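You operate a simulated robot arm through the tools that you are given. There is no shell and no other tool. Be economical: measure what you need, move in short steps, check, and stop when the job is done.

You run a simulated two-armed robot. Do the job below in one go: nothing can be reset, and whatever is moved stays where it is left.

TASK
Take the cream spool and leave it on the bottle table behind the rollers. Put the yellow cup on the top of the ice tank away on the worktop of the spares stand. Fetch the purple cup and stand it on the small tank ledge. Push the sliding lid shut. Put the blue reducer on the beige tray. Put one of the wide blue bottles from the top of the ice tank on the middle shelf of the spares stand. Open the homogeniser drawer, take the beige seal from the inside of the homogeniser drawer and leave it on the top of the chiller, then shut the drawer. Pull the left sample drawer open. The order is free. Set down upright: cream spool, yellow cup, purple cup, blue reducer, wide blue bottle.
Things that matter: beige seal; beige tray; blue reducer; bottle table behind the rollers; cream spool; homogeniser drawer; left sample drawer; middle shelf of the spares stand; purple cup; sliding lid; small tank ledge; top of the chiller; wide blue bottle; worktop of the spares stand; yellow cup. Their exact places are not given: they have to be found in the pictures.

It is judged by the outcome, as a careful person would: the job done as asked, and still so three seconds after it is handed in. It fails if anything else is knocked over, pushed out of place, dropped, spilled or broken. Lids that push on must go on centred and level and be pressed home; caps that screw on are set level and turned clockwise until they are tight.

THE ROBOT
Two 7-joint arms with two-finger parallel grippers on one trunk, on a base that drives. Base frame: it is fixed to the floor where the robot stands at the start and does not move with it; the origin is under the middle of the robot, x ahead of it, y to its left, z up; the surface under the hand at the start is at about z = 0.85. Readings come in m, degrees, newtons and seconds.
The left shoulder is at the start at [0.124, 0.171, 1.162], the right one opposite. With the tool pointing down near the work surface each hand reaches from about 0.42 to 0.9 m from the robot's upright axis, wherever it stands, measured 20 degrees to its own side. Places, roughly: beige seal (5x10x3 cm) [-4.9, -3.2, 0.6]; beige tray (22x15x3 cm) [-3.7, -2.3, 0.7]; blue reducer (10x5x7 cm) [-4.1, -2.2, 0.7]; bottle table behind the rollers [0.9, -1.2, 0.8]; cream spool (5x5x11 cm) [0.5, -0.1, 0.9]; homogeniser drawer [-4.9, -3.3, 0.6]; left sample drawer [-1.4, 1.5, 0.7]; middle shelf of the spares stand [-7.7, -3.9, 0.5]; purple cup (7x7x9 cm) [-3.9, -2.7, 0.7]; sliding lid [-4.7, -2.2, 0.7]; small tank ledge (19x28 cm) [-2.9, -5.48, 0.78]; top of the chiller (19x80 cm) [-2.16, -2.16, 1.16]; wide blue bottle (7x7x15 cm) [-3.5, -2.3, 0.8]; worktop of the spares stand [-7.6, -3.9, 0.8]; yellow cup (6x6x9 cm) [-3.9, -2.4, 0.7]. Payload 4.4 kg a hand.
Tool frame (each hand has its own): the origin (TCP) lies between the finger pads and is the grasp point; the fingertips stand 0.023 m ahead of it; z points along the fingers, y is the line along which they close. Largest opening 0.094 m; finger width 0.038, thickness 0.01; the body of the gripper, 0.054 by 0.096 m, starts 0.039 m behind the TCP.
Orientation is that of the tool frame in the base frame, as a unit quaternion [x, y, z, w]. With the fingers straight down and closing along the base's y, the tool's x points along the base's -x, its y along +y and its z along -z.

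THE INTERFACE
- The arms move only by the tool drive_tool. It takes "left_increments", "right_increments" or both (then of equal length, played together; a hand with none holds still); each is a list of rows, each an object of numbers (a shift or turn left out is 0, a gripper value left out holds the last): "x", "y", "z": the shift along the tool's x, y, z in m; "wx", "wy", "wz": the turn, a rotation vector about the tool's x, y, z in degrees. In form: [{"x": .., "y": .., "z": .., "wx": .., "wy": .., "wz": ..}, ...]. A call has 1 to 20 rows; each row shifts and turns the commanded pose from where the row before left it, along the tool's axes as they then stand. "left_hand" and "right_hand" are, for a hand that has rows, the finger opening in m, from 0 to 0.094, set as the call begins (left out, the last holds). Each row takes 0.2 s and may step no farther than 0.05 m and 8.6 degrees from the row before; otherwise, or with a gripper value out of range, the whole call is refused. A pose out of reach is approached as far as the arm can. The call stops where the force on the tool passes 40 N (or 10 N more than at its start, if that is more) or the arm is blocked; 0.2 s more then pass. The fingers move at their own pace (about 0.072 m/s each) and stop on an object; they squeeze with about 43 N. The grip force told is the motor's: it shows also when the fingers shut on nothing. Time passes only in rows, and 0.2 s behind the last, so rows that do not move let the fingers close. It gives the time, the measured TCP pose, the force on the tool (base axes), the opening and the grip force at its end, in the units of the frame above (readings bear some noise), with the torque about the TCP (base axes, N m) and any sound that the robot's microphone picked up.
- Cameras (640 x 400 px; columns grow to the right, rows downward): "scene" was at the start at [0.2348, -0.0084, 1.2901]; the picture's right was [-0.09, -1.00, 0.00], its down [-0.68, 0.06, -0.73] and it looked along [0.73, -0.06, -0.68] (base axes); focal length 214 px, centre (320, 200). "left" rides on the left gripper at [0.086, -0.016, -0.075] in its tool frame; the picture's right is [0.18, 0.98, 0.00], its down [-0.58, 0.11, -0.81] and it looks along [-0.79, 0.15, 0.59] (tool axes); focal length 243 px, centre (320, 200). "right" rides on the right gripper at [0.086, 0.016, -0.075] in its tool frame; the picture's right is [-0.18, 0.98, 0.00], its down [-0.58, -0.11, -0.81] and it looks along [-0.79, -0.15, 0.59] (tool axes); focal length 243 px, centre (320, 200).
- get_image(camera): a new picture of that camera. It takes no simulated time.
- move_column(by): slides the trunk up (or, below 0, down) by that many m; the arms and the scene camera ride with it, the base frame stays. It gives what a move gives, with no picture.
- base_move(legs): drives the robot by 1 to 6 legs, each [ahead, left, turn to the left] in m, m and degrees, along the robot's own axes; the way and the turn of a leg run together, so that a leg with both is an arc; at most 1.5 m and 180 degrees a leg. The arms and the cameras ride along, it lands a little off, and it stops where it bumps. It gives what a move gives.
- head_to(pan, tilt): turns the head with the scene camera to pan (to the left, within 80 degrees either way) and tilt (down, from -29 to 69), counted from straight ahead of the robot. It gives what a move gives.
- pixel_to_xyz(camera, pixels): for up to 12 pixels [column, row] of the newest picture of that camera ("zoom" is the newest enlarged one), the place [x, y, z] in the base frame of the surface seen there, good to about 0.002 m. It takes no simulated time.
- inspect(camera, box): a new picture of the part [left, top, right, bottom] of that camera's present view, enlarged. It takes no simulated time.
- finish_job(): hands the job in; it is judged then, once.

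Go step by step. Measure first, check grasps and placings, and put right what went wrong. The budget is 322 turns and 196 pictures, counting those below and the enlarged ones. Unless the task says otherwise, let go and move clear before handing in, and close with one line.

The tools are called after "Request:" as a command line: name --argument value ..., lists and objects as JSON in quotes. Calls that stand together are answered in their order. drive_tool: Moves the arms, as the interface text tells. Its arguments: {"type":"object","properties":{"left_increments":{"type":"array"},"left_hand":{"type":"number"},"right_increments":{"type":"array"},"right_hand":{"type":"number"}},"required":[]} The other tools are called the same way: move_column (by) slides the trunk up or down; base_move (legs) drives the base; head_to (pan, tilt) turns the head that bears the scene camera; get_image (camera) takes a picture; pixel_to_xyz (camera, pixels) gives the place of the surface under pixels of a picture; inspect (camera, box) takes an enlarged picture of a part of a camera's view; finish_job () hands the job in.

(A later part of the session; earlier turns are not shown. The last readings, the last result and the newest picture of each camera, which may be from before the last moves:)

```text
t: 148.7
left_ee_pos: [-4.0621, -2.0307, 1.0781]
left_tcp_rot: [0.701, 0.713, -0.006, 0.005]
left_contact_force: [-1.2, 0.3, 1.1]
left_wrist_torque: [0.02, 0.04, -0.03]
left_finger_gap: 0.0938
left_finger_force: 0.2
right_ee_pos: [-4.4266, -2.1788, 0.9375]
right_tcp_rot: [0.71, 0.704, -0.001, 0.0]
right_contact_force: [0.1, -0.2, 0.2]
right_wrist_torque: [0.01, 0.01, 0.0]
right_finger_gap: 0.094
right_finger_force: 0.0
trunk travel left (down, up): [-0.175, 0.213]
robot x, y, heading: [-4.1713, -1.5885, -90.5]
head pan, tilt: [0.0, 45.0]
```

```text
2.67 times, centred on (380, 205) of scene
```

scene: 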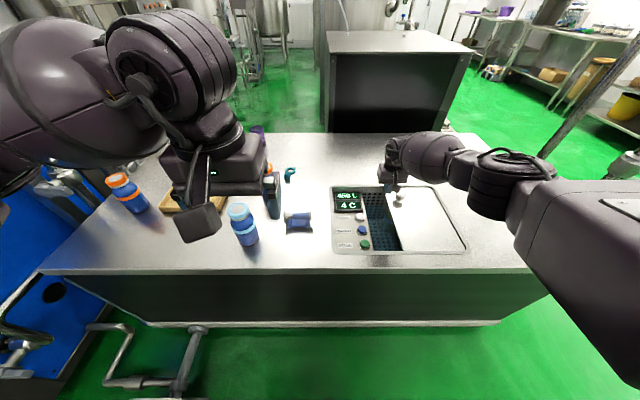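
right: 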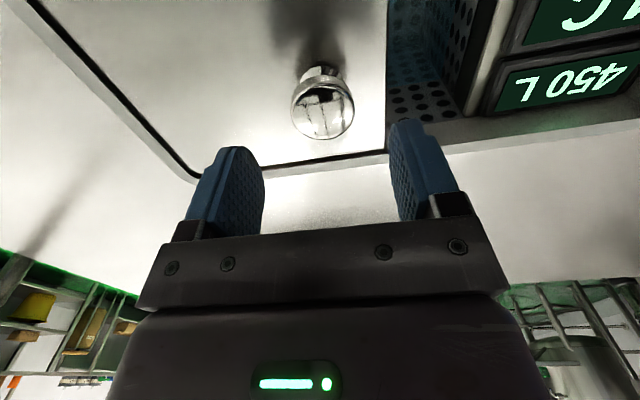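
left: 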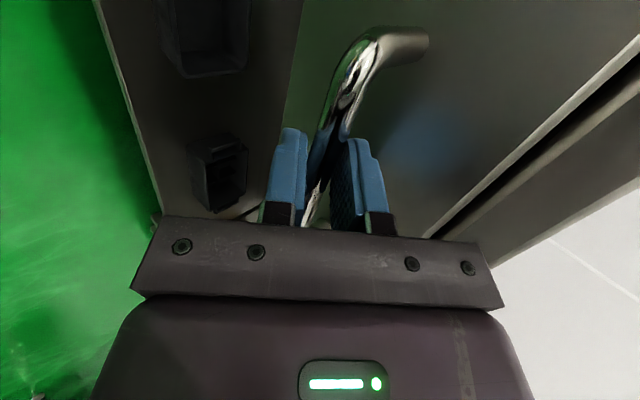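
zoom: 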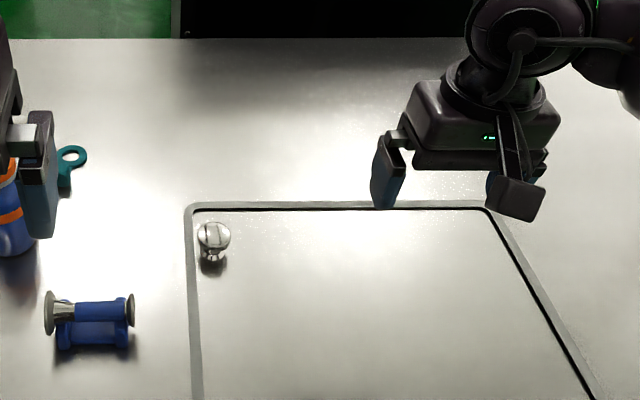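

The lid now covers the whole recess, flush to the left rim. I'll measure the knob and the rims, plus the reducer and tray.

Request:
pixel_to_xyz --camera "zoom" --pixels '[[213, 230], [193, 300], [200, 300], [206, 300], [190, 300], [520, 280], [535, 280], [548, 280], [212, 275], [90, 310], [75, 345], [118, 345]]'

Request:
inspect --camera "scene" --box '[310, 200, 370, 240]'

```text
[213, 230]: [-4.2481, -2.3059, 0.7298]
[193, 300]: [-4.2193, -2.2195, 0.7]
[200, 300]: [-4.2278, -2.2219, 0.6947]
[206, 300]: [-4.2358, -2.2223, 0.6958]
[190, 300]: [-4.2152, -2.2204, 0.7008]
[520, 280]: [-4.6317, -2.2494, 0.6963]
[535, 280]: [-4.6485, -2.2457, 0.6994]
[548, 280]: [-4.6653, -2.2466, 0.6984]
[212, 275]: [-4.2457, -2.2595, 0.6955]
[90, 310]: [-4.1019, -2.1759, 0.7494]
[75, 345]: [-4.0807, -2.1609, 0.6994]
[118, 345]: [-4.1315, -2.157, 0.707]
```

```text
10.00 times, centred on (340, 220) of scene
```

zoom: 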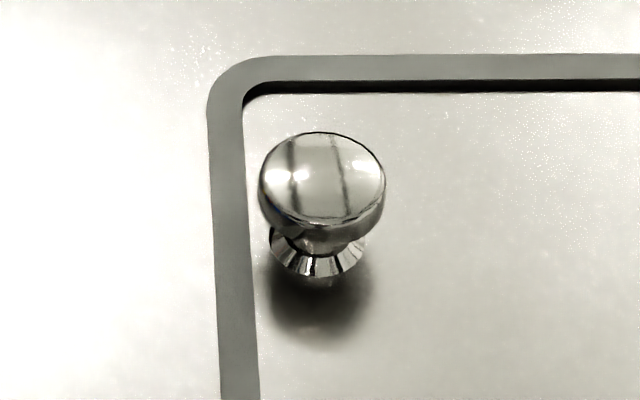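

Lid shut to the rim. Now the reducer: I need a closer look at it and the tray, since it has to be gripped across y.

Request:
inspect --camera "scene" --box '[270, 195, 330, 245]'

Request:
get_image --camera "left"

```text
8.00 times, centred on (300, 220) of scene
```

zoom: 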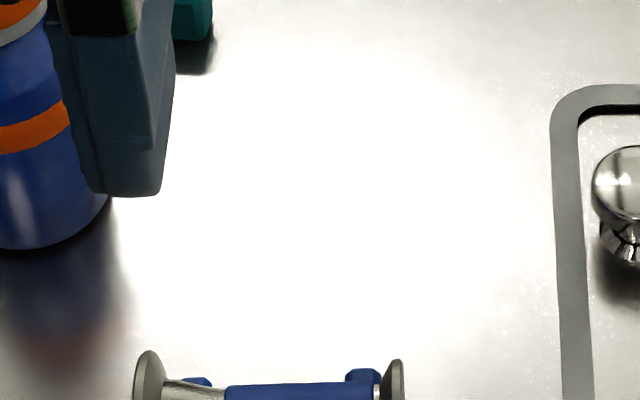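

```text
143 pictures are left
```

left: 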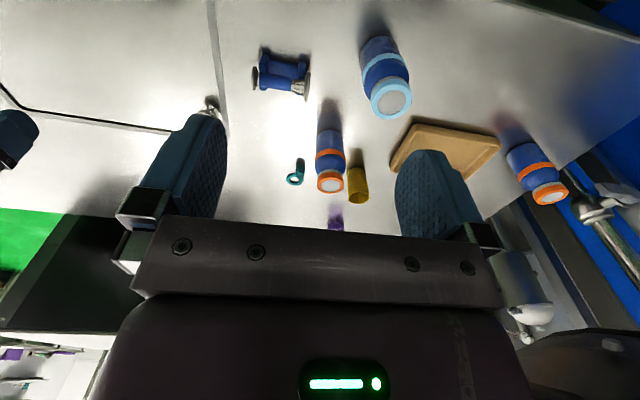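

The left wrist camera sees everything well. Zooming there on the reducer and tray.

Request:
inspect --camera "left" --box '[240, 20, 600, 230]'

Request:
inspect --camera "left" --box '[240, 35, 330, 105]'

```text
1.78 times, centred on (420, 125) of left
```

zoom: 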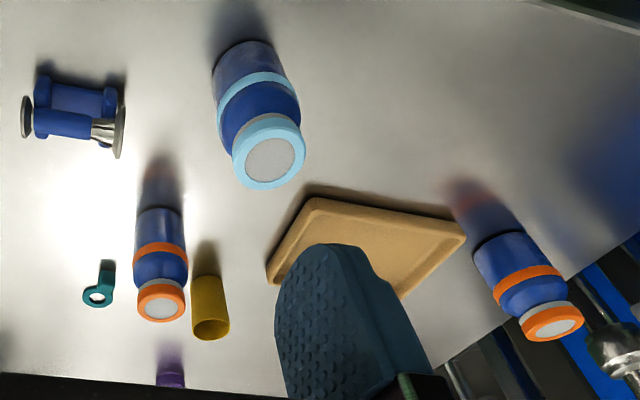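

```text
5.71 times, centred on (285, 70) of left
```

zoom: 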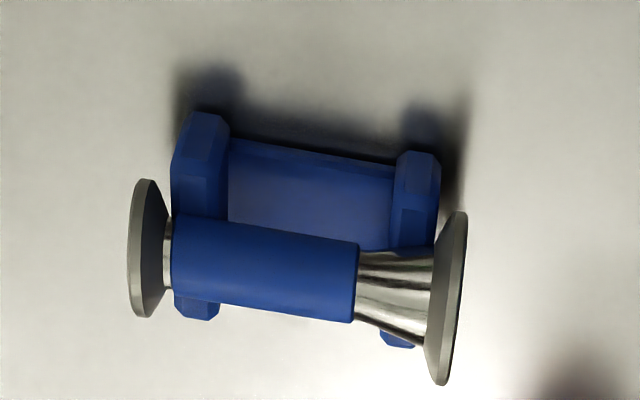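

The reducer is a horizontal tube on two feet. I'll measure the tube ends and feet, then the tray corners.

Request:
pixel_to_xyz --camera "zoom" --pixels '[[265, 265], [265, 225], [262, 300], [145, 185], [147, 300], [455, 220], [440, 370], [200, 130], [197, 308], [415, 175], [400, 335], [315, 170]]'

Request:
pixel_to_xyz --camera "left" --pixels '[[415, 128], [497, 140], [393, 170], [490, 152], [462, 178], [450, 140], [330, 180], [358, 193], [549, 197], [391, 95], [330, 150], [381, 50]]'

```text
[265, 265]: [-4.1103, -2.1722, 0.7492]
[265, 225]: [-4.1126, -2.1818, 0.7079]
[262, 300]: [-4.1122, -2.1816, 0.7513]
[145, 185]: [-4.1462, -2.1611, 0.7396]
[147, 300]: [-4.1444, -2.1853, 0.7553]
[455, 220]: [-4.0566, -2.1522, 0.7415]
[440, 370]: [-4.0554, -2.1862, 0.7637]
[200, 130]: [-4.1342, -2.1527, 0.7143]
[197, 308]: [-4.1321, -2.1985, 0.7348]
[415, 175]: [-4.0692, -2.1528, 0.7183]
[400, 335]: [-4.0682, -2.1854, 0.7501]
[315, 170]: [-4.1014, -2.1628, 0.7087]
```

```text
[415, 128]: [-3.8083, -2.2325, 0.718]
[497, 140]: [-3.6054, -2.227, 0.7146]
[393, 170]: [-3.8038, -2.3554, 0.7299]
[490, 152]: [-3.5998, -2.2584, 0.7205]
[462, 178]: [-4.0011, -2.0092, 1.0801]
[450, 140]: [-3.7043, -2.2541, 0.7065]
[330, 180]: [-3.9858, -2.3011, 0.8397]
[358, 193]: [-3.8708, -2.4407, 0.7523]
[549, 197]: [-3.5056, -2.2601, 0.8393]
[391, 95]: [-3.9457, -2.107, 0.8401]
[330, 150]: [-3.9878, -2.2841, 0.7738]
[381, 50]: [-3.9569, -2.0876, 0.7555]
```

The reducer's tube centre is at (-4.10, -2.177), tube top z 0.75, and the tray's inside is centred near (-3.705, -2.30). I'll turn the left hand 90° to close along y, and move the right hand back.

Request:
drive_tool --left_increments '[{"wz": -8.2}, {"wz": -8.2}, {"wz": -8.2}, {"wz": -8.2}, {"wz": -8.2}, {"wz": -8.2}, {"wz": -8.2}, {"wz": -8.2}, {"wz": -8.2}, {"wz": -8.2}, {"wz": -8.2}, {}]' --right_increments '[{"z": -0.03}, {"z": -0.03}, {"z": -0.03}, {"z": -0.03}, {"z": -0.03}, {"x": 0.04}, {"x": 0.04}, {"x": 0.04}, {"x": 0.04}, {}, {}, {}]'

Request:
get_image --camera "left"

```text
t: 151.3
left_ee_pos: [-4.0615, -2.031, 1.0776]
left_tcp_rot: [-0.011, 1.0, -0.006, 0.0]
left_contact_force: [0.0, -0.2, -0.6]
left_wrist_torque: [0.01, 0.01, -0.01]
left_finger_gap: 0.0942
left_finger_force: 0.0
right_ee_pos: [-4.4238, -2.0202, 1.0856]
right_tcp_rot: [0.71, 0.704, 0.0, 0.0]
right_contact_force: [-0.6, 0.3, 0.3]
right_wrist_torque: [-0.02, -0.01, -0.03]
right_finger_gap: 0.094
right_finger_force: 0.1
trunk travel left (down, up): [-0.175, 0.213]
robot x, y, heading: [-4.1739, -1.5915, -90.5]
head pan, tilt: [0.0, 45.0]
```

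```text
140 pictures are left
```

left: 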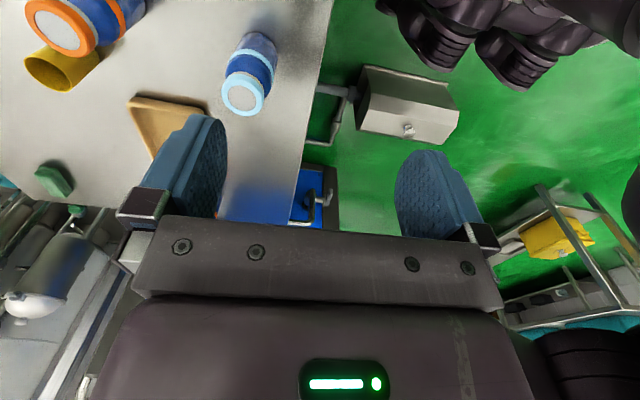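

Rotation reached. Moving over the reducer and down to z ≈ 0.85.

Request:
drive_tool --left_increments '[{"x": 0.01, "y": -0.036}, {"x": 0.01, "y": -0.036}, {"x": 0.01, "y": -0.036}, {"x": 0.008, "y": -0.038}, {"z": 0.045}, {"z": 0.045}, {"z": 0.045}, {"z": 0.045}, {"z": 0.045}, {}]' --left_hand 0.08

Request:
get_image --camera "left"

Request:
get_image --camera "scene"

```text
t: 153.5
left_ee_pos: [-4.0986, -2.182, 0.8552]
left_tcp_rot: [-0.01, 1.0, -0.007, 0.0]
left_contact_force: [-0.1, 0.0, 0.1]
left_wrist_torque: [-0.01, -0.03, 0.01]
left_finger_gap: 0.0799
left_finger_force: 0.2
right_ee_pos: [-4.4234, -2.0188, 1.0858]
right_tcp_rot: [0.71, 0.704, 0.0, 0.0]
right_contact_force: [0.8, 0.2, -1.0]
right_wrist_torque: [-0.01, 0.02, 0.01]
right_finger_gap: 0.0941
right_finger_force: 0.0
trunk travel left (down, up): [-0.175, 0.213]
robot x, y, heading: [-4.1726, -1.5929, -90.2]
head pan, tilt: [0.0, 45.0]
```

```text
139 pictures are left
```

left: 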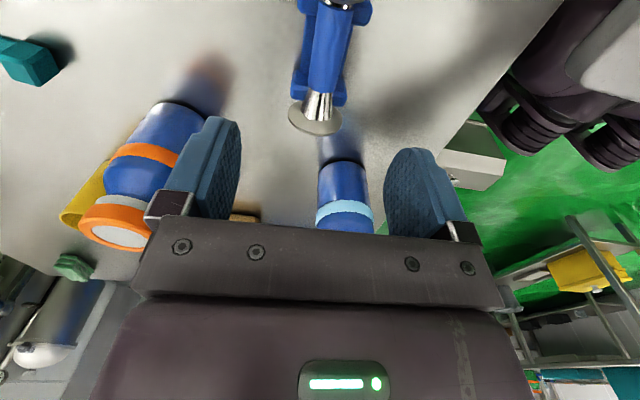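

```text
138 pictures are left
```

scene: 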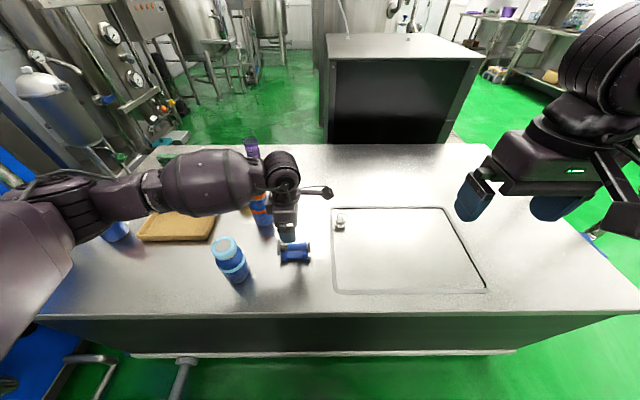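

Aligned over the tube. Lowering to z 0.742 and closing.

Request:
drive_tool --left_increments '[{"y": 0.005, "z": 0.04}, {"z": 0.04}, {"z": 0.033}, {}]'

Request:
drive_tool --left_increments '[{}, {}, {}, {}, {"z": -0.02}, {"z": -0.03}, {"z": -0.04}, {"z": -0.04}, {"z": -0.04}, {}]' --left_hand 0.0

Request:
get_image --camera "left"

```text
t: 154.5
left_ee_pos: [-4.1008, -2.1776, 0.741]
left_tcp_rot: [-0.011, 1.0, -0.007, 0.0]
left_contact_force: [-0.2, 0.2, 0.4]
left_wrist_torque: [0.0, -0.02, 0.02]
left_finger_gap: 0.0801
left_finger_force: 0.1
right_ee_pos: [-4.4229, -2.0182, 1.0859]
right_tcp_rot: [0.71, 0.705, 0.0, -0.001]
right_contact_force: [-0.5, -0.4, 0.1]
right_wrist_torque: [0.02, -0.04, -0.01]
right_finger_gap: 0.0942
right_finger_force: 0.1
trunk travel left (down, up): [-0.175, 0.213]
robot x, y, heading: [-4.1715, -1.5938, -90.6]
head pan, tilt: [0.0, 45.0]
```

```text
t: 156.7
left_ee_pos: [-4.0956, -2.1762, 0.9104]
left_tcp_rot: [-0.01, 1.0, -0.006, 0.0]
left_contact_force: [-0.3, -0.1, -2.6]
left_wrist_torque: [-0.01, 0.01, 0.01]
left_finger_gap: 0.0226
left_finger_force: 42.5
right_ee_pos: [-4.4235, -2.0194, 1.0849]
right_tcp_rot: [0.71, 0.704, 0.0, -0.002]
right_contact_force: [0.1, -0.2, 0.2]
right_wrist_torque: [0.04, -0.03, 0.03]
right_finger_gap: 0.0939
right_finger_force: 0.0
trunk travel left (down, up): [-0.175, 0.213]
robot x, y, heading: [-4.1698, -1.5959, -90.6]
head pan, tilt: [0.0, 45.0]
```

```text
137 pictures are left
```

left: 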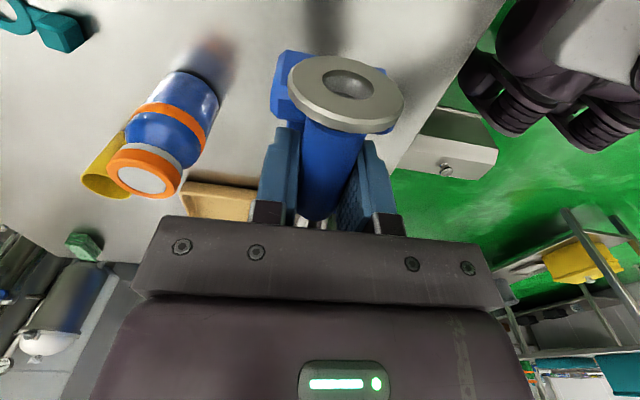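

The reducer is held level (gap 0.023). I'll lift a little more and carry it above the bottles to over the tray.

Request:
drive_tool --left_increments '[{"z": -0.04}, {"x": -0.0434, "y": -0.0145}, {"x": -0.0434, "y": -0.0145}, {"x": -0.0434, "y": -0.0145}, {"x": -0.0434, "y": -0.0145}, {"x": -0.0434, "y": -0.0145}, {"x": -0.0434, "y": -0.0145}, {"x": -0.0434, "y": -0.0145}, {"x": -0.0434, "y": -0.0145}, {"x": -0.0434, "y": -0.0145}, {}]'

Request:
get_image --camera "left"

Request:
get_image --camera "scene"

```text
t: 159.1
left_ee_pos: [-3.7043, -2.2986, 0.9513]
left_tcp_rot: [-0.011, 1.0, -0.007, 0.0]
left_contact_force: [0.7, -0.3, -1.6]
left_wrist_torque: [0.0, -0.01, 0.02]
left_finger_gap: 0.0226
left_finger_force: 42.9
right_ee_pos: [-4.4224, -2.0199, 1.0856]
right_tcp_rot: [0.71, 0.704, 0.0, 0.0]
right_contact_force: [0.6, 0.0, 0.6]
right_wrist_torque: [0.02, -0.02, -0.01]
right_finger_gap: 0.0938
right_finger_force: 0.1
trunk travel left (down, up): [-0.175, 0.213]
robot x, y, heading: [-4.1702, -1.5924, -90.5]
head pan, tilt: [0.0, 45.0]
```

```text
136 pictures are left
```

left: 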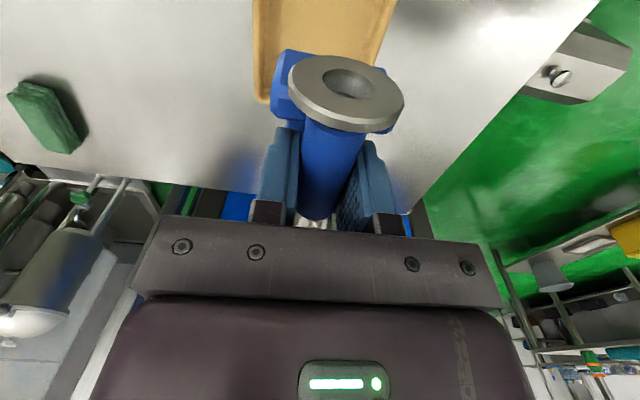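

```text
135 pictures are left
```

scene: 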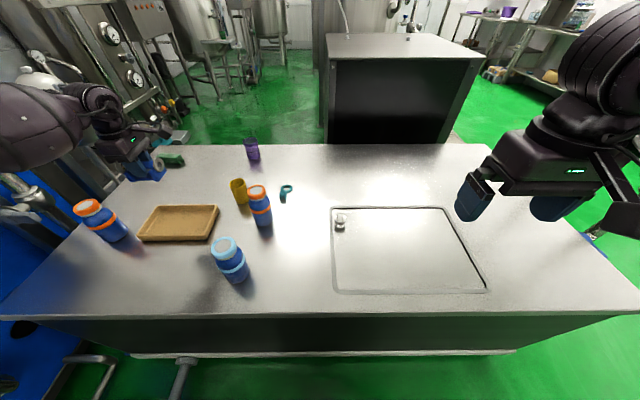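

Measuring the tray precisely in this clear view.

Request:
pixel_to_xyz --camera "scene" --pixels '[[154, 208], [218, 207], [138, 240], [210, 240], [180, 223], [160, 225], [200, 225], [180, 212], [178, 236], [240, 190], [90, 212], [258, 195]]'

```text
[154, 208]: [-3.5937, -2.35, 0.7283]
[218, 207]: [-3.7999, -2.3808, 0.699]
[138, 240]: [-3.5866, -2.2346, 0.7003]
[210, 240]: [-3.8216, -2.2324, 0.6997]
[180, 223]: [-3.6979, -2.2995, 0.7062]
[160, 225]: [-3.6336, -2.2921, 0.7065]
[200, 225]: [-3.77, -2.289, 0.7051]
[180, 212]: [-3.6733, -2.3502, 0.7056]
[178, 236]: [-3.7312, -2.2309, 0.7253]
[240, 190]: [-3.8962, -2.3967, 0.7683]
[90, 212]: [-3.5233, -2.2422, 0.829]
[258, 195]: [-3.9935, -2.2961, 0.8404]
```

Tray centre (-3.703, -2.302), floor z 0.706. Lowering to just above contact.

Request:
drive_tool --left_increments '[{"y": -0.002, "z": 0.04}, {"z": 0.04}, {"z": 0.04}, {"z": 0.04}, {"z": 0.03}, {"z": 0.006}, {"z": 0.003}, {"z": 0.002}, {}]'

```text
t: 161.1
left_ee_pos: [-3.7031, -2.3005, 0.7522]
left_tcp_rot: [-0.011, 1.0, -0.007, 0.0]
left_contact_force: [0.6, 0.3, -1.9]
left_wrist_torque: [-0.01, 0.01, -0.01]
left_finger_gap: 0.0225
left_finger_force: 43.0
right_ee_pos: [-4.4229, -2.0189, 1.0861]
right_tcp_rot: [0.71, 0.704, 0.0, 0.0]
right_contact_force: [-0.1, -0.1, 0.2]
right_wrist_torque: [-0.01, 0.01, 0.04]
right_finger_gap: 0.094
right_finger_force: 0.1
trunk travel left (down, up): [-0.175, 0.213]
robot x, y, heading: [-4.1718, -1.5915, -90.5]
head pan, tilt: [0.0, 45.0]
```

Request:
drive_tool --left_increments '[{"z": 0.0015}, {"z": 0.0015}, {"z": 0.001}, {}]'

```text
t: 162.1
left_ee_pos: [-3.7043, -2.3018, 0.7481]
left_tcp_rot: [-0.01, 1.0, -0.007, 0.001]
left_contact_force: [0.2, 1.5, -2.6]
left_wrist_torque: [0.02, 0.03, 0.01]
left_finger_gap: 0.0226
left_finger_force: 42.7
right_ee_pos: [-4.423, -2.0197, 1.0854]
right_tcp_rot: [0.709, 0.705, 0.0, 0.001]
right_contact_force: [0.1, -0.3, -0.4]
right_wrist_torque: [0.0, 0.02, 0.02]
right_finger_gap: 0.0939
right_finger_force: 0.0
trunk travel left (down, up): [-0.175, 0.213]
robot x, y, heading: [-4.1727, -1.5908, -90.7]
head pan, tilt: [0.0, 45.0]
```

Request:
drive_tool --left_increments '[{"z": 0.0015}, {"z": 0.001}, {}]'

```text
t: 162.9
left_ee_pos: [-3.7041, -2.3007, 0.7472]
left_tcp_rot: [-0.01, 1.0, -0.008, 0.0]
left_contact_force: [1.4, -2.2, 5.0]
left_wrist_torque: [0.04, -0.06, -0.03]
left_finger_gap: 0.0226
left_finger_force: 42.7
right_ee_pos: [-4.4227, -2.0187, 1.0852]
right_tcp_rot: [0.71, 0.704, 0.001, 0.001]
right_contact_force: [0.3, -0.8, 0.6]
right_wrist_torque: [-0.02, 0.03, 0.0]
right_finger_gap: 0.094
right_finger_force: 0.2
trunk travel left (down, up): [-0.175, 0.213]
robot x, y, heading: [-4.1719, -1.5966, -90.2]
head pan, tilt: [0.0, 45.0]
```

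Contact (+5 N). Opening moderately and rising, then checking.

Request:
drive_tool --left_increments '[{}, {}, {}, {"z": -0.03}, {"z": -0.04}, {"z": -0.04}, {"z": -0.04}, {"z": -0.04}, {"z": -0.04}, {}]' --left_hand 0.055

Request:
inspect --camera "scene" --box '[60, 120, 320, 300]'

```text
t: 165.1
left_ee_pos: [-3.7036, -2.2997, 0.9744]
left_tcp_rot: [-0.01, 1.0, -0.006, 0.001]
left_contact_force: [0.6, 0.0, 0.1]
left_wrist_torque: [0.02, 0.0, 0.04]
left_finger_gap: 0.0552
left_finger_force: 0.1
right_ee_pos: [-4.4234, -2.0196, 1.0847]
right_tcp_rot: [0.71, 0.704, 0.001, -0.001]
right_contact_force: [0.2, 0.1, -0.2]
right_wrist_torque: [0.01, 0.02, 0.0]
right_finger_gap: 0.0939
right_finger_force: 0.0
trunk travel left (down, up): [-0.175, 0.213]
robot x, y, heading: [-4.1698, -1.593, -90.5]
head pan, tilt: [0.0, 45.0]
```

```text
2.22 times, centred on (190, 210) of scene
```

zoom: 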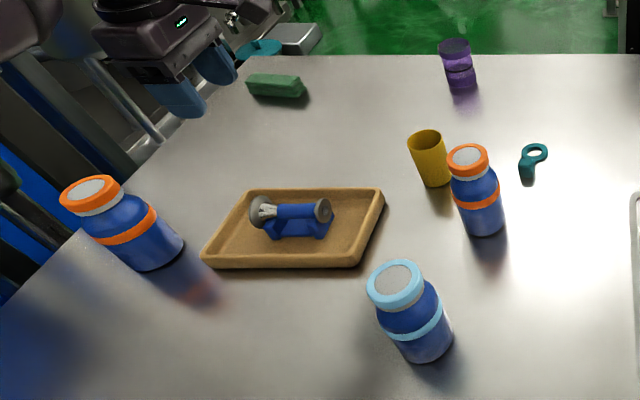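

The reducer sits in the tray on its feet. Now I'll measure the cap and body widths of the three bottles to tell which are "wide".

Request:
pixel_to_xyz --camera "zoom" --pixels '[[66, 200], [116, 185], [92, 190], [451, 165], [485, 160], [468, 160], [372, 290], [420, 280], [398, 275], [459, 205], [500, 205], [478, 215]]'

Request:
pixel_to_xyz --camera "zoom" --pixels '[[95, 232], [155, 215], [118, 255], [378, 322], [435, 300], [405, 335], [430, 185], [412, 145], [440, 135], [458, 90], [450, 85], [470, 82]]'

```text
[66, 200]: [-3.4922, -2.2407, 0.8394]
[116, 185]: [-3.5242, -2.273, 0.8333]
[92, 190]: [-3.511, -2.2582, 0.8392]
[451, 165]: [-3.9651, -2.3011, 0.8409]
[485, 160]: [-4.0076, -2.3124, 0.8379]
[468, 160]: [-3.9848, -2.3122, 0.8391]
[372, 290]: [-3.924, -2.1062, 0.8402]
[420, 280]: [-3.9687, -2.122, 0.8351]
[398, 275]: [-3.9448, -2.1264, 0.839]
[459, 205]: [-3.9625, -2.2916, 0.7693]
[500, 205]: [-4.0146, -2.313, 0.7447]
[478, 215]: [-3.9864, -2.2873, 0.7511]
```

```text
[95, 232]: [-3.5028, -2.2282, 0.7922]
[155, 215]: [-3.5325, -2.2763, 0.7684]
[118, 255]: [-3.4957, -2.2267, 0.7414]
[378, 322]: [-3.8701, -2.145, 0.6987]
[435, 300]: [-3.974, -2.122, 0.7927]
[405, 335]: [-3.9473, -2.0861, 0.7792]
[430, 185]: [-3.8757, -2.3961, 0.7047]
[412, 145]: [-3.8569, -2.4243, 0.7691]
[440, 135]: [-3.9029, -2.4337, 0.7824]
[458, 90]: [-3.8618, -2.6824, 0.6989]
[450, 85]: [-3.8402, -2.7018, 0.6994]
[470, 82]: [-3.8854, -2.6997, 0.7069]
```

All three caps are about the same size (≈4.6 cm), so the orange pair are the listed kind. For the shelf I need a near-horizontal grasp, so I'll test how far the right hand can pitch forward in the free air over the tank; the left hand moves back.

Request:
drive_tool --right_increments '[{"x": -0.045}, {"x": -0.045}, {"x": -0.045}, {"x": -0.045}, {"x": -0.045}, {"x": -0.045}, {"wy": -8}, {"wy": -8}, {"wy": -8}, {"wy": -8}, {"wy": -8}, {"wy": -8}, {"wy": -8}, {"wy": -8}, {"wy": -8}, {"wy": -8}, {"wy": -8}, {}]' --left_increments '[{"z": -0.03}, {"z": -0.03}, {"z": -0.03}, {"y": 0.04}, {"y": 0.04}, {"y": 0.04}, {"y": 0.04}, {"y": 0.04}, {"x": 0.04}, {"x": 0.04}, {"x": 0.04}, {"x": 0.04}, {"x": 0.04}, {}, {}, {}, {}, {}]'

Request:
get_image --camera "scene"

```text
t: 168.9
left_ee_pos: [-3.909, -2.1048, 1.0674]
left_tcp_rot: [-0.01, 1.0, -0.007, -0.001]
left_contact_force: [0.1, -0.5, 0.0]
left_wrist_torque: [0.01, -0.01, -0.05]
left_finger_gap: 0.055
left_finger_force: 0.0
right_ee_pos: [-4.4646, -2.2812, 1.0945]
right_tcp_rot: [0.555, 0.567, -0.42, 0.441]
right_contact_force: [0.6, -0.2, -0.2]
right_wrist_torque: [0.04, 0.04, -0.03]
right_finger_gap: 0.0939
right_finger_force: 0.1
right hand out of reach, approached as far as the arm can: row 15, 16, 17
trunk travel left (down, up): [-0.175, 0.213]
robot x, y, heading: [-4.1716, -1.5975, -90.6]
head pan, tilt: [0.0, 45.0]
```

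```text
133 pictures are left
```

scene: 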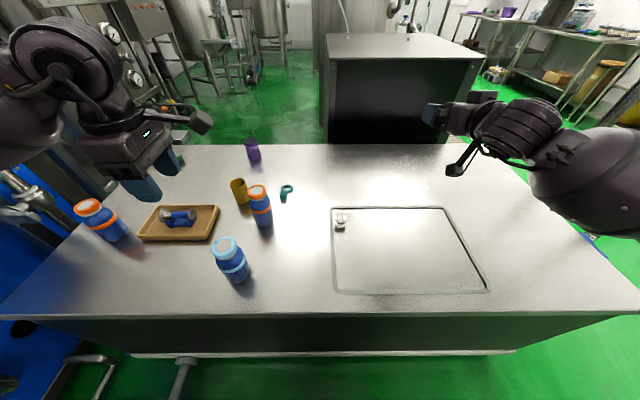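

The right hand pitches to about 75°, so a slanted grasp is feasible. First I'll take the yellow cup with the left hand from above; I need its exact centre.

Request:
inspect --camera "scene" --box '[215, 165, 305, 235]'

```text
5.71 times, centred on (260, 200) of scene
```

zoom: 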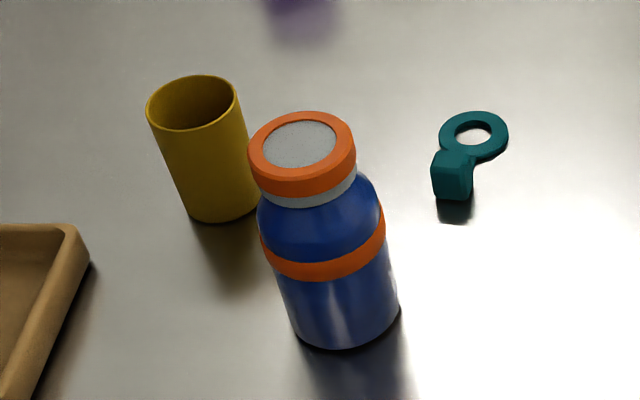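

Request:
pixel_to_xyz --camera "zoom" --pixels '[[149, 108], [236, 97], [190, 127], [195, 78], [190, 130], [205, 200], [302, 145], [252, 150], [352, 150], [300, 117], [340, 330], [330, 225]]'

```text
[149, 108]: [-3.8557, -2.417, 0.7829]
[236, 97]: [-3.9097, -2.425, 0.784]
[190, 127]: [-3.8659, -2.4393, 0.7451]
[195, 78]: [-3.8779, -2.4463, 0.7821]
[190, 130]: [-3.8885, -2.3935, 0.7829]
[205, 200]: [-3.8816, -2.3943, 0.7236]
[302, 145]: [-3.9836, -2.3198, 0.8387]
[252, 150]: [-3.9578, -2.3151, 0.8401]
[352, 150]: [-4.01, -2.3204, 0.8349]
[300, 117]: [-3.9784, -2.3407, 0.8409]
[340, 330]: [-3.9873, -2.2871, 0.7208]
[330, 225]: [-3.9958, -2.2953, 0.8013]
```

Cup centre (-3.883, -2.420), top 0.784; bottle centre about (-3.984, -2.32). I'll shift the base slightly toward the cup for reach, then go over it.

Request:
base_move --legs '[[0.03, 0.12, 0.5]]'

```text
t: 170.6
left_ee_pos: [-3.7834, -2.1319, 1.0678]
left_tcp_rot: [-0.015, 1.0, -0.007, -0.001]
left_contact_force: [-0.3, -0.2, 0.3]
left_wrist_torque: [-0.01, -0.01, -0.01]
left_finger_gap: 0.0551
left_finger_force: 0.1
right_ee_pos: [-4.3385, -2.3129, 1.0936]
right_tcp_rot: [0.554, 0.569, -0.417, 0.442]
right_contact_force: [-0.1, -0.2, -0.2]
right_wrist_torque: [0.0, 0.03, 0.0]
right_finger_gap: 0.0939
right_finger_force: 0.1
trunk travel left (down, up): [-0.175, 0.213]
robot x, y, heading: [-4.0501, -1.6212, -90.0]
head pan, tilt: [0.0, 45.0]
```

Request:
drive_tool --left_increments '[{"x": 0.0154, "y": -0.0407}, {"x": 0.0154, "y": -0.0407}, {"x": 0.0154, "y": -0.0407}, {"x": 0.0154, "y": -0.0407}, {"x": 0.0154, "y": -0.0407}, {"x": 0.0154, "y": -0.0407}, {"x": 0.0154, "y": -0.0407}, {"z": 0.045}, {"z": 0.045}, {"z": 0.045}, {"z": 0.045}, {}]' --left_hand 0.094

Request:
get_image --camera "left"

```text
t: 173.2
left_ee_pos: [-3.883, -2.4217, 0.8902]
left_tcp_rot: [-0.015, 1.0, -0.007, 0.0]
left_contact_force: [-0.3, 0.6, 0.0]
left_wrist_torque: [-0.01, 0.01, 0.0]
left_finger_gap: 0.094
left_finger_force: 0.0
right_ee_pos: [-4.3385, -2.3116, 1.0944]
right_tcp_rot: [0.553, 0.568, -0.418, 0.443]
right_contact_force: [0.6, 0.5, 0.5]
right_wrist_torque: [0.01, 0.05, -0.01]
right_finger_gap: 0.0942
right_finger_force: 0.0
trunk travel left (down, up): [-0.175, 0.213]
robot x, y, heading: [-4.0487, -1.6188, -90.2]
head pan, tilt: [0.0, 45.0]
```

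```text
131 pictures are left
```

left: 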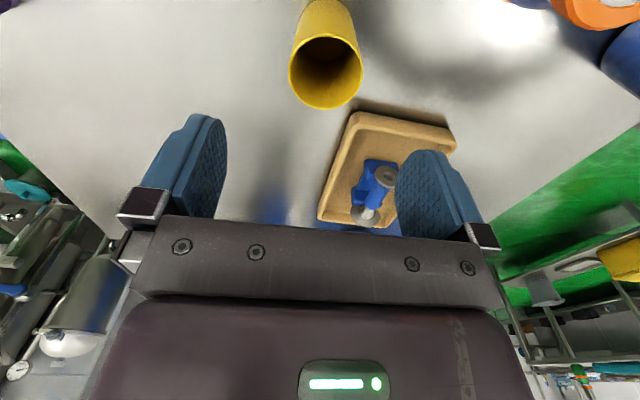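

Cup lies centred between the fingers. Descending and gripping.

Request:
drive_tool --left_increments '[{"z": 0.035}, {"z": 0.035}, {"z": 0.035}, {"z": 0.023}, {}]'

Request:
drive_tool --left_increments '[{}, {}, {}, {}, {"z": -0.02}, {"z": -0.03}, {"z": -0.04}, {"z": -0.04}, {"z": -0.04}, {"z": -0.04}, {}]' --left_hand 0.03

Request:
get_image --camera "left"

```text
t: 174.4
left_ee_pos: [-3.8806, -2.4262, 0.7622]
left_tcp_rot: [-0.015, 1.0, -0.007, 0.0]
left_contact_force: [0.4, 0.0, -0.2]
left_wrist_torque: [-0.01, 0.0, -0.03]
left_finger_gap: 0.0941
left_finger_force: 0.1
right_ee_pos: [-4.3388, -2.3128, 1.0947]
right_tcp_rot: [0.554, 0.568, -0.418, 0.442]
right_contact_force: [-0.5, 0.2, 0.7]
right_wrist_torque: [-0.06, 0.0, 0.03]
right_finger_gap: 0.0942
right_finger_force: 0.0
trunk travel left (down, up): [-0.175, 0.213]
robot x, y, heading: [-4.0477, -1.6214, -90.4]
head pan, tilt: [0.0, 45.0]
```

```text
t: 176.8
left_ee_pos: [-3.8809, -2.4239, 0.9717]
left_tcp_rot: [-0.015, 1.0, -0.006, 0.0]
left_contact_force: [-0.3, 0.3, -0.6]
left_wrist_torque: [0.05, -0.03, 0.0]
left_finger_gap: 0.0537
left_finger_force: 42.9
right_ee_pos: [-4.3376, -2.3137, 1.0916]
right_tcp_rot: [0.553, 0.569, -0.417, 0.443]
right_contact_force: [0.0, -1.1, 0.4]
right_wrist_torque: [-0.03, -0.01, 0.02]
right_finger_gap: 0.0941
right_finger_force: 0.0
trunk travel left (down, up): [-0.175, 0.213]
robot x, y, heading: [-4.0512, -1.6235, -90.3]
head pan, tilt: [0.0, 45.0]
```

```text
130 pictures are left
```

left: 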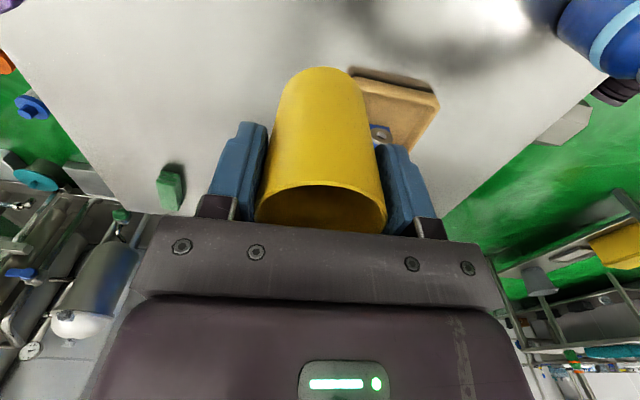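

Cup held (gap 0.054). I'll draw the left hand back, then turn the base 35° left and back off a little so that the right hand can come at the orange bottle from the north-west, clear of the light-capped one.

Request:
drive_tool --left_increments '[{"z": -0.03}, {"z": -0.03}, {"y": 0.045, "z": -0.015}, {"y": 0.045, "z": -0.015}, {"y": 0.045}, {"y": 0.045}, {"y": 0.045}, {"y": 0.045}, {"y": 0.045}, {}]'

Request:
base_move --legs '[[-0.12, -0.05, 0], [0, 0, 35]]'

Request:
get_image --camera "scene"

```text
t: 179.0
left_ee_pos: [-3.8912, -2.1042, 1.0582]
left_tcp_rot: [-0.014, 1.0, -0.007, 0.0]
left_contact_force: [-0.3, -0.8, -1.3]
left_wrist_torque: [-0.04, -0.04, -0.01]
left_finger_gap: 0.0536
left_finger_force: 43.0
right_ee_pos: [-4.3391, -2.3124, 1.0937]
right_tcp_rot: [0.553, 0.569, -0.417, 0.443]
right_contact_force: [0.2, -1.1, -0.1]
right_wrist_torque: [-0.01, 0.0, -0.01]
right_finger_gap: 0.094
right_finger_force: 0.1
trunk travel left (down, up): [-0.175, 0.213]
robot x, y, heading: [-4.049, -1.6229, -90.3]
head pan, tilt: [0.0, 45.0]
```

```text
t: 182.0
left_ee_pos: [-3.6913, -1.8033, 1.0579]
left_tcp_rot: [-0.32, 0.947, -0.006, 0.002]
left_contact_force: [0.3, -0.5, -1.3]
left_wrist_torque: [0.02, 0.02, -0.04]
left_finger_gap: 0.0535
left_finger_force: 42.7
right_ee_pos: [-3.9335, -2.2321, 1.0932]
right_tcp_rot: [0.353, 0.711, -0.262, 0.549]
right_contact_force: [-0.2, 0.3, -0.1]
right_wrist_torque: [0.0, 0.0, -0.01]
right_finger_gap: 0.0939
right_finger_force: 0.1
trunk travel left (down, up): [-0.175, 0.213]
robot x, y, heading: [-4.103, -1.5067, -54.4]
head pan, tilt: [0.0, 45.0]
```

```text
129 pictures are left
```

scene: 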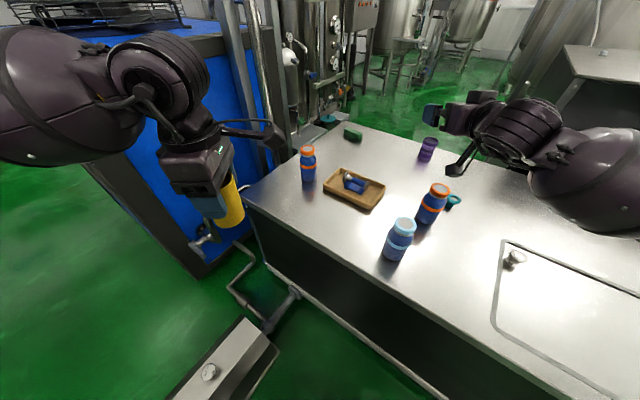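

The right hand points at -52° yaw. I'll reduce the pitch to 60° and hover over the orange bottle.

Request:
drive_tool --right_increments '[{"wy": 7.5}, {"wy": 7.5}, {"x": 0.0315, "y": -0.0242, "z": 0.027}, {"x": 0.0315, "y": -0.0242, "z": 0.027}, {"x": 0.0315, "y": -0.0242, "z": 0.027}, {"x": 0.0315, "y": -0.0242, "z": 0.027}, {}]' --right_hand 0.094

Request:
get_image --camera "right"

Request:
get_image --camera "scene"

```text
t: 183.6
left_ee_pos: [-3.6902, -1.8031, 1.0595]
left_tcp_rot: [-0.32, 0.947, -0.006, 0.002]
left_contact_force: [-0.9, 0.4, -0.3]
left_wrist_torque: [0.0, 0.0, 0.02]
left_finger_gap: 0.0537
left_finger_force: 42.9
right_ee_pos: [-3.9886, -2.3136, 0.928]
right_tcp_rot: [0.384, 0.777, -0.214, 0.451]
right_contact_force: [-0.2, 0.2, -0.1]
right_wrist_torque: [-0.05, 0.03, -0.01]
right_finger_gap: 0.094
right_finger_force: 0.0
trunk travel left (down, up): [-0.175, 0.213]
robot x, y, heading: [-4.1022, -1.5033, -54.5]
head pan, tilt: [0.0, 45.0]
```

```text
128 pictures are left
```

right: 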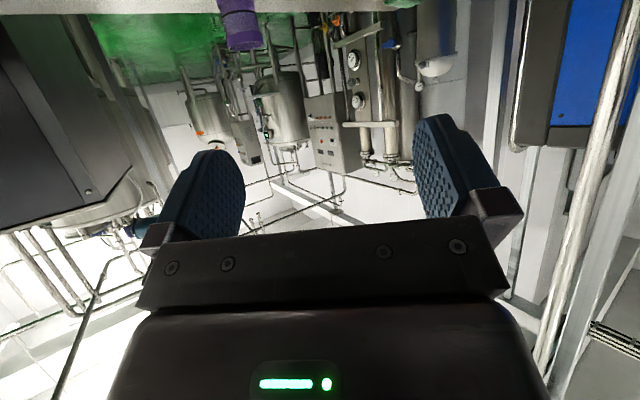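

```text
127 pictures are left
```

scene: 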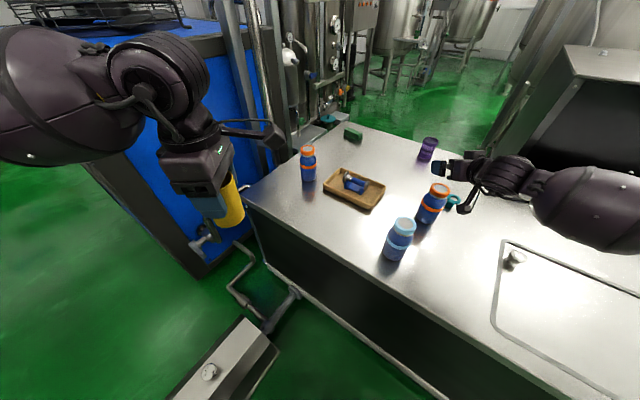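

I'll verify the bottle's position and the finger positions from this picture.

Request:
inspect --camera "scene" --box '[370, 120, 510, 270]'

```text
2.67 times, centred on (440, 195) of scene
```

zoom: 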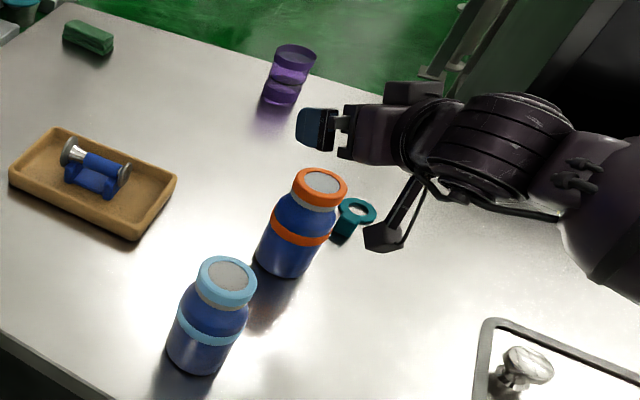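

Request:
pixel_to_xyz --camera "zoom" --pixels '[[323, 182], [297, 195], [343, 200], [328, 172], [268, 240], [318, 258], [285, 265], [297, 237], [315, 130], [382, 232], [295, 205], [380, 245]]'

```text
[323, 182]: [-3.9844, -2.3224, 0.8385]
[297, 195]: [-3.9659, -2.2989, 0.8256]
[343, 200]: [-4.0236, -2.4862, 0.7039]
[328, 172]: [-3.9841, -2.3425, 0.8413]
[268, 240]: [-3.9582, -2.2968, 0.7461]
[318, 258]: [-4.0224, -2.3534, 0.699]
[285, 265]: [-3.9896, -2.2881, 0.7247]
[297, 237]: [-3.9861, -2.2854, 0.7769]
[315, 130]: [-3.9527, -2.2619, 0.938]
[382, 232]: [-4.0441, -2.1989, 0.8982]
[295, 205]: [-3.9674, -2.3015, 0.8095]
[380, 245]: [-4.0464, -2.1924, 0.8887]
```

Bottle centre (-3.984, -2.322); the camera's lowest part is only 0.045 below the TCP, so there is room. Descending vertically around the bottle.

Request:
drive_tool --right_increments '[{"x": 0.026, "y": -0.0004, "z": 0.015}, {"x": 0.026, "y": -0.0004, "z": 0.015}, {"x": 0.026, "y": -0.0004, "z": 0.015}, {"x": 0.026, "y": -0.0004, "z": 0.015}, {}]'

Request:
inspect --camera "scene" --box '[370, 120, 510, 270]'

Request:
get_image --camera "right"

```text
t: 184.8
left_ee_pos: [-3.6917, -1.8034, 1.0577]
left_tcp_rot: [-0.32, 0.947, -0.006, 0.002]
left_contact_force: [0.0, -0.1, -0.4]
left_wrist_torque: [-0.01, -0.01, -0.01]
left_finger_gap: 0.0536
left_finger_force: 42.6
right_ee_pos: [-3.9904, -2.3145, 0.8071]
right_tcp_rot: [0.384, 0.776, -0.214, 0.452]
right_contact_force: [-0.1, -0.4, 0.1]
right_wrist_torque: [-0.04, 0.01, -0.01]
right_finger_gap: 0.0941
right_finger_force: 0.0
trunk travel left (down, up): [-0.175, 0.213]
robot x, y, heading: [-4.0999, -1.5027, -54.5]
head pan, tilt: [0.0, 45.0]
```

```text
2.67 times, centred on (440, 195) of scene
```

zoom: 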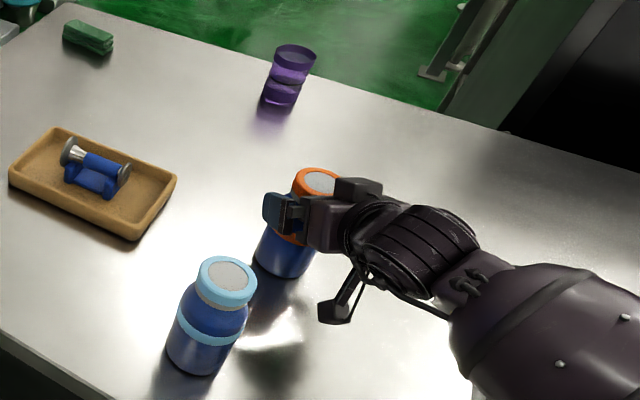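

```text
124 pictures are left
```

right: 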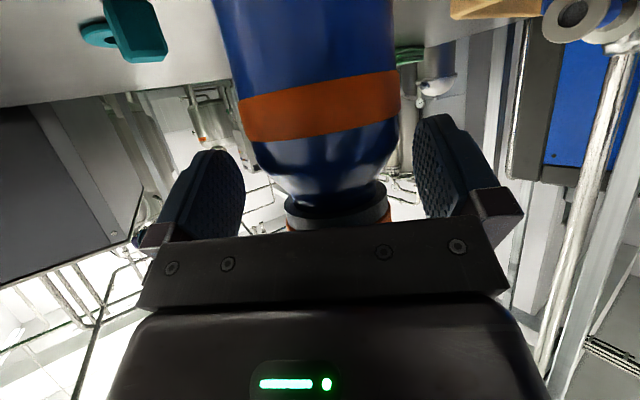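

Bottle is between the fingers, centred. Down 0.032 more, then close and lift.

Request:
drive_tool --right_increments '[{"x": 0.014, "z": 0.008}, {"x": 0.014, "z": 0.008}, {}]'

Request:
drive_tool --right_increments '[{}, {}, {}, {}, {}]' --right_hand 0.04

```text
t: 185.6
left_ee_pos: [-3.6904, -1.8017, 1.0599]
left_tcp_rot: [-0.32, 0.947, -0.006, 0.003]
left_contact_force: [0.1, 0.2, 0.1]
left_wrist_torque: [-0.02, -0.03, -0.01]
left_finger_gap: 0.0535
left_finger_force: 43.0
right_ee_pos: [-3.9882, -2.3143, 0.7781]
right_tcp_rot: [0.383, 0.776, -0.215, 0.453]
right_contact_force: [-2.0, 2.6, 5.5]
right_wrist_torque: [-0.05, -0.08, 0.01]
right_finger_gap: 0.0942
right_finger_force: 0.0
trunk travel left (down, up): [-0.175, 0.213]
robot x, y, heading: [-4.1026, -1.5036, -54.2]
head pan, tilt: [0.0, 45.0]
```

```text
t: 186.8
left_ee_pos: [-3.6913, -1.803, 1.0588]
left_tcp_rot: [-0.319, 0.948, -0.006, 0.002]
left_contact_force: [-1.0, 0.0, 0.1]
left_wrist_torque: [0.0, -0.02, -0.02]
left_finger_gap: 0.0534
left_finger_force: 42.4
right_ee_pos: [-3.9886, -2.3151, 0.7767]
right_tcp_rot: [0.383, 0.777, -0.213, 0.452]
right_contact_force: [-2.1, -2.4, 5.1]
right_wrist_torque: [-0.37, 0.26, -0.01]
right_finger_gap: 0.0668
right_finger_force: 42.9
trunk travel left (down, up): [-0.175, 0.213]
robot x, y, heading: [-4.1051, -1.503, -54.4]
head pan, tilt: [0.0, 45.0]
```

Gripped at 0.067. Lifting straight up and checking.

Request:
drive_tool --right_increments '[{"x": -0.017, "z": -0.01}, {"x": -0.03, "z": -0.0173}, {"x": -0.035, "z": -0.02}, {"x": -0.035, "z": -0.02}, {"x": -0.035, "z": -0.02}, {"x": -0.035, "z": -0.02}, {"x": -0.035, "z": -0.02}, {"x": -0.02, "z": -0.0115}, {}]'

Request:
get_image --camera "scene"

Request:
get_image --camera "right"

```text
t: 188.8
left_ee_pos: [-3.6903, -1.8037, 1.0585]
left_tcp_rot: [-0.32, 0.947, -0.006, 0.002]
left_contact_force: [0.4, 1.1, 0.1]
left_wrist_torque: [-0.01, 0.01, 0.05]
left_finger_gap: 0.0531
left_finger_force: 43.3
right_ee_pos: [-3.9913, -2.3157, 1.0544]
right_tcp_rot: [0.384, 0.777, -0.213, 0.451]
right_contact_force: [-0.7, 0.0, -4.7]
right_wrist_torque: [0.04, 0.0, 0.03]
right_finger_gap: 0.0664
right_finger_force: 43.9
trunk travel left (down, up): [-0.175, 0.213]
robot x, y, heading: [-4.0997, -1.5042, -54.2]
head pan, tilt: [0.0, 45.0]
```

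```text
123 pictures are left
```

scene: 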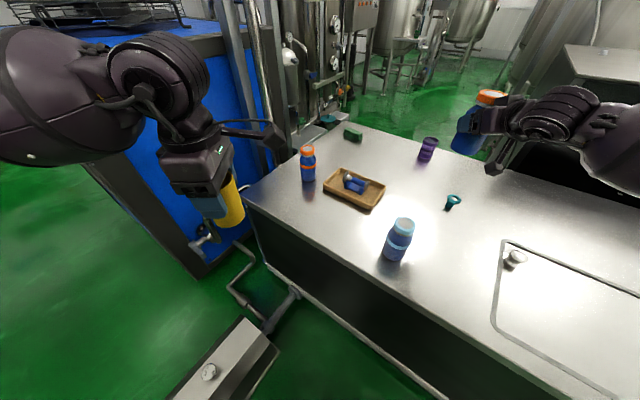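

```text
122 pictures are left
```

right: 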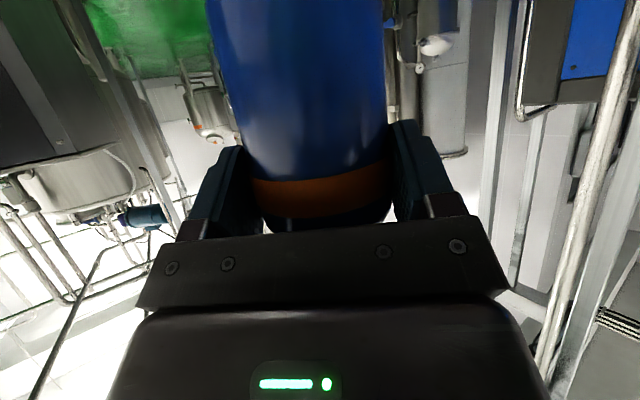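

Bottle held upright. I'll turn clockwise to face west, and look toward the spares stand.

Request:
base_move --legs '[[0, 0, -125.5]]'

Request:
head_to --pan 20 --tilt 20

Request:
get_image --camera "scene"

```text
t: 194.3
left_ee_pos: [-4.576, -1.6864, 1.0578]
left_tcp_rot: [0.679, 0.734, -0.005, -0.005]
left_contact_force: [0.7, 0.3, -1.1]
left_wrist_torque: [0.0, 0.0, 0.01]
left_finger_gap: 0.0532
left_finger_force: 43.4
right_ee_pos: [-4.8432, -1.1564, 1.0538]
right_tcp_rot: [0.866, 0.034, -0.498, 0.028]
right_contact_force: [0.0, 0.1, -4.4]
right_wrist_torque: [0.02, -0.05, 0.0]
right_finger_gap: 0.0667
right_finger_force: 43.3
trunk travel left (down, up): [-0.175, 0.213]
robot x, y, heading: [-4.1008, -1.5014, -177.3]
head pan, tilt: [0.0, 45.0]
```

```text
t: 195.2
left_ee_pos: [-4.5745, -1.6868, 1.0567]
left_tcp_rot: [0.679, 0.734, -0.005, -0.006]
left_contact_force: [0.1, 0.8, 0.1]
left_wrist_torque: [-0.05, -0.01, 0.0]
left_finger_gap: 0.0528
left_finger_force: 42.8
right_ee_pos: [-4.8446, -1.156, 1.0532]
right_tcp_rot: [0.866, 0.035, -0.498, 0.029]
right_contact_force: [-0.6, 0.1, -3.4]
right_wrist_torque: [-0.06, -0.06, -0.01]
right_finger_gap: 0.0667
right_finger_force: 43.0
trunk travel left (down, up): [-0.175, 0.213]
robot x, y, heading: [-4.1025, -1.504, -177.2]
head pan, tilt: [20.0, 20.0]
```

```text
121 pictures are left
```

scene: 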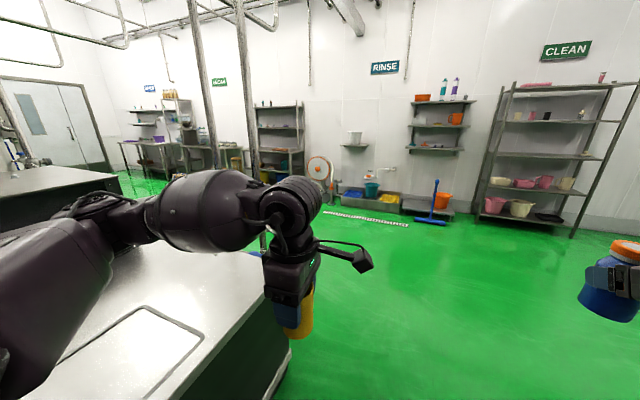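

Request:
inspect --camera "scene" --box '[100, 70, 420, 270]'

Request:
pixel_to_xyz --camera "scene" --pixels '[[260, 108], [300, 108], [280, 130], [280, 150], [262, 178], [170, 145], [200, 150], [230, 165], [165, 175], [240, 185], [120, 150], [150, 120]]'

```text
2.00 times, centred on (260, 170) of scene
```

zoom: 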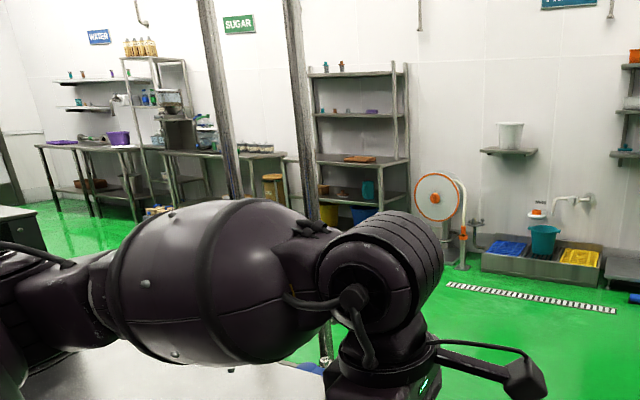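

```text
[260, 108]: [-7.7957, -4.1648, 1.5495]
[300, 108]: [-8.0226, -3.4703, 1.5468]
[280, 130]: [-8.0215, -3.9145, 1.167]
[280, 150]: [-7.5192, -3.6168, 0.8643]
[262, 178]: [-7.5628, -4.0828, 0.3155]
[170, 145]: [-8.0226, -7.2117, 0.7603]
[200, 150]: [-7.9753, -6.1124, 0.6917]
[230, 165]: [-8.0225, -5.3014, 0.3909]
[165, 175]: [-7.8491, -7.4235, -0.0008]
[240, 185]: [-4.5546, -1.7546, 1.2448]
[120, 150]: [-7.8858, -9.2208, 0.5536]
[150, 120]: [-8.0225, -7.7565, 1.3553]
```

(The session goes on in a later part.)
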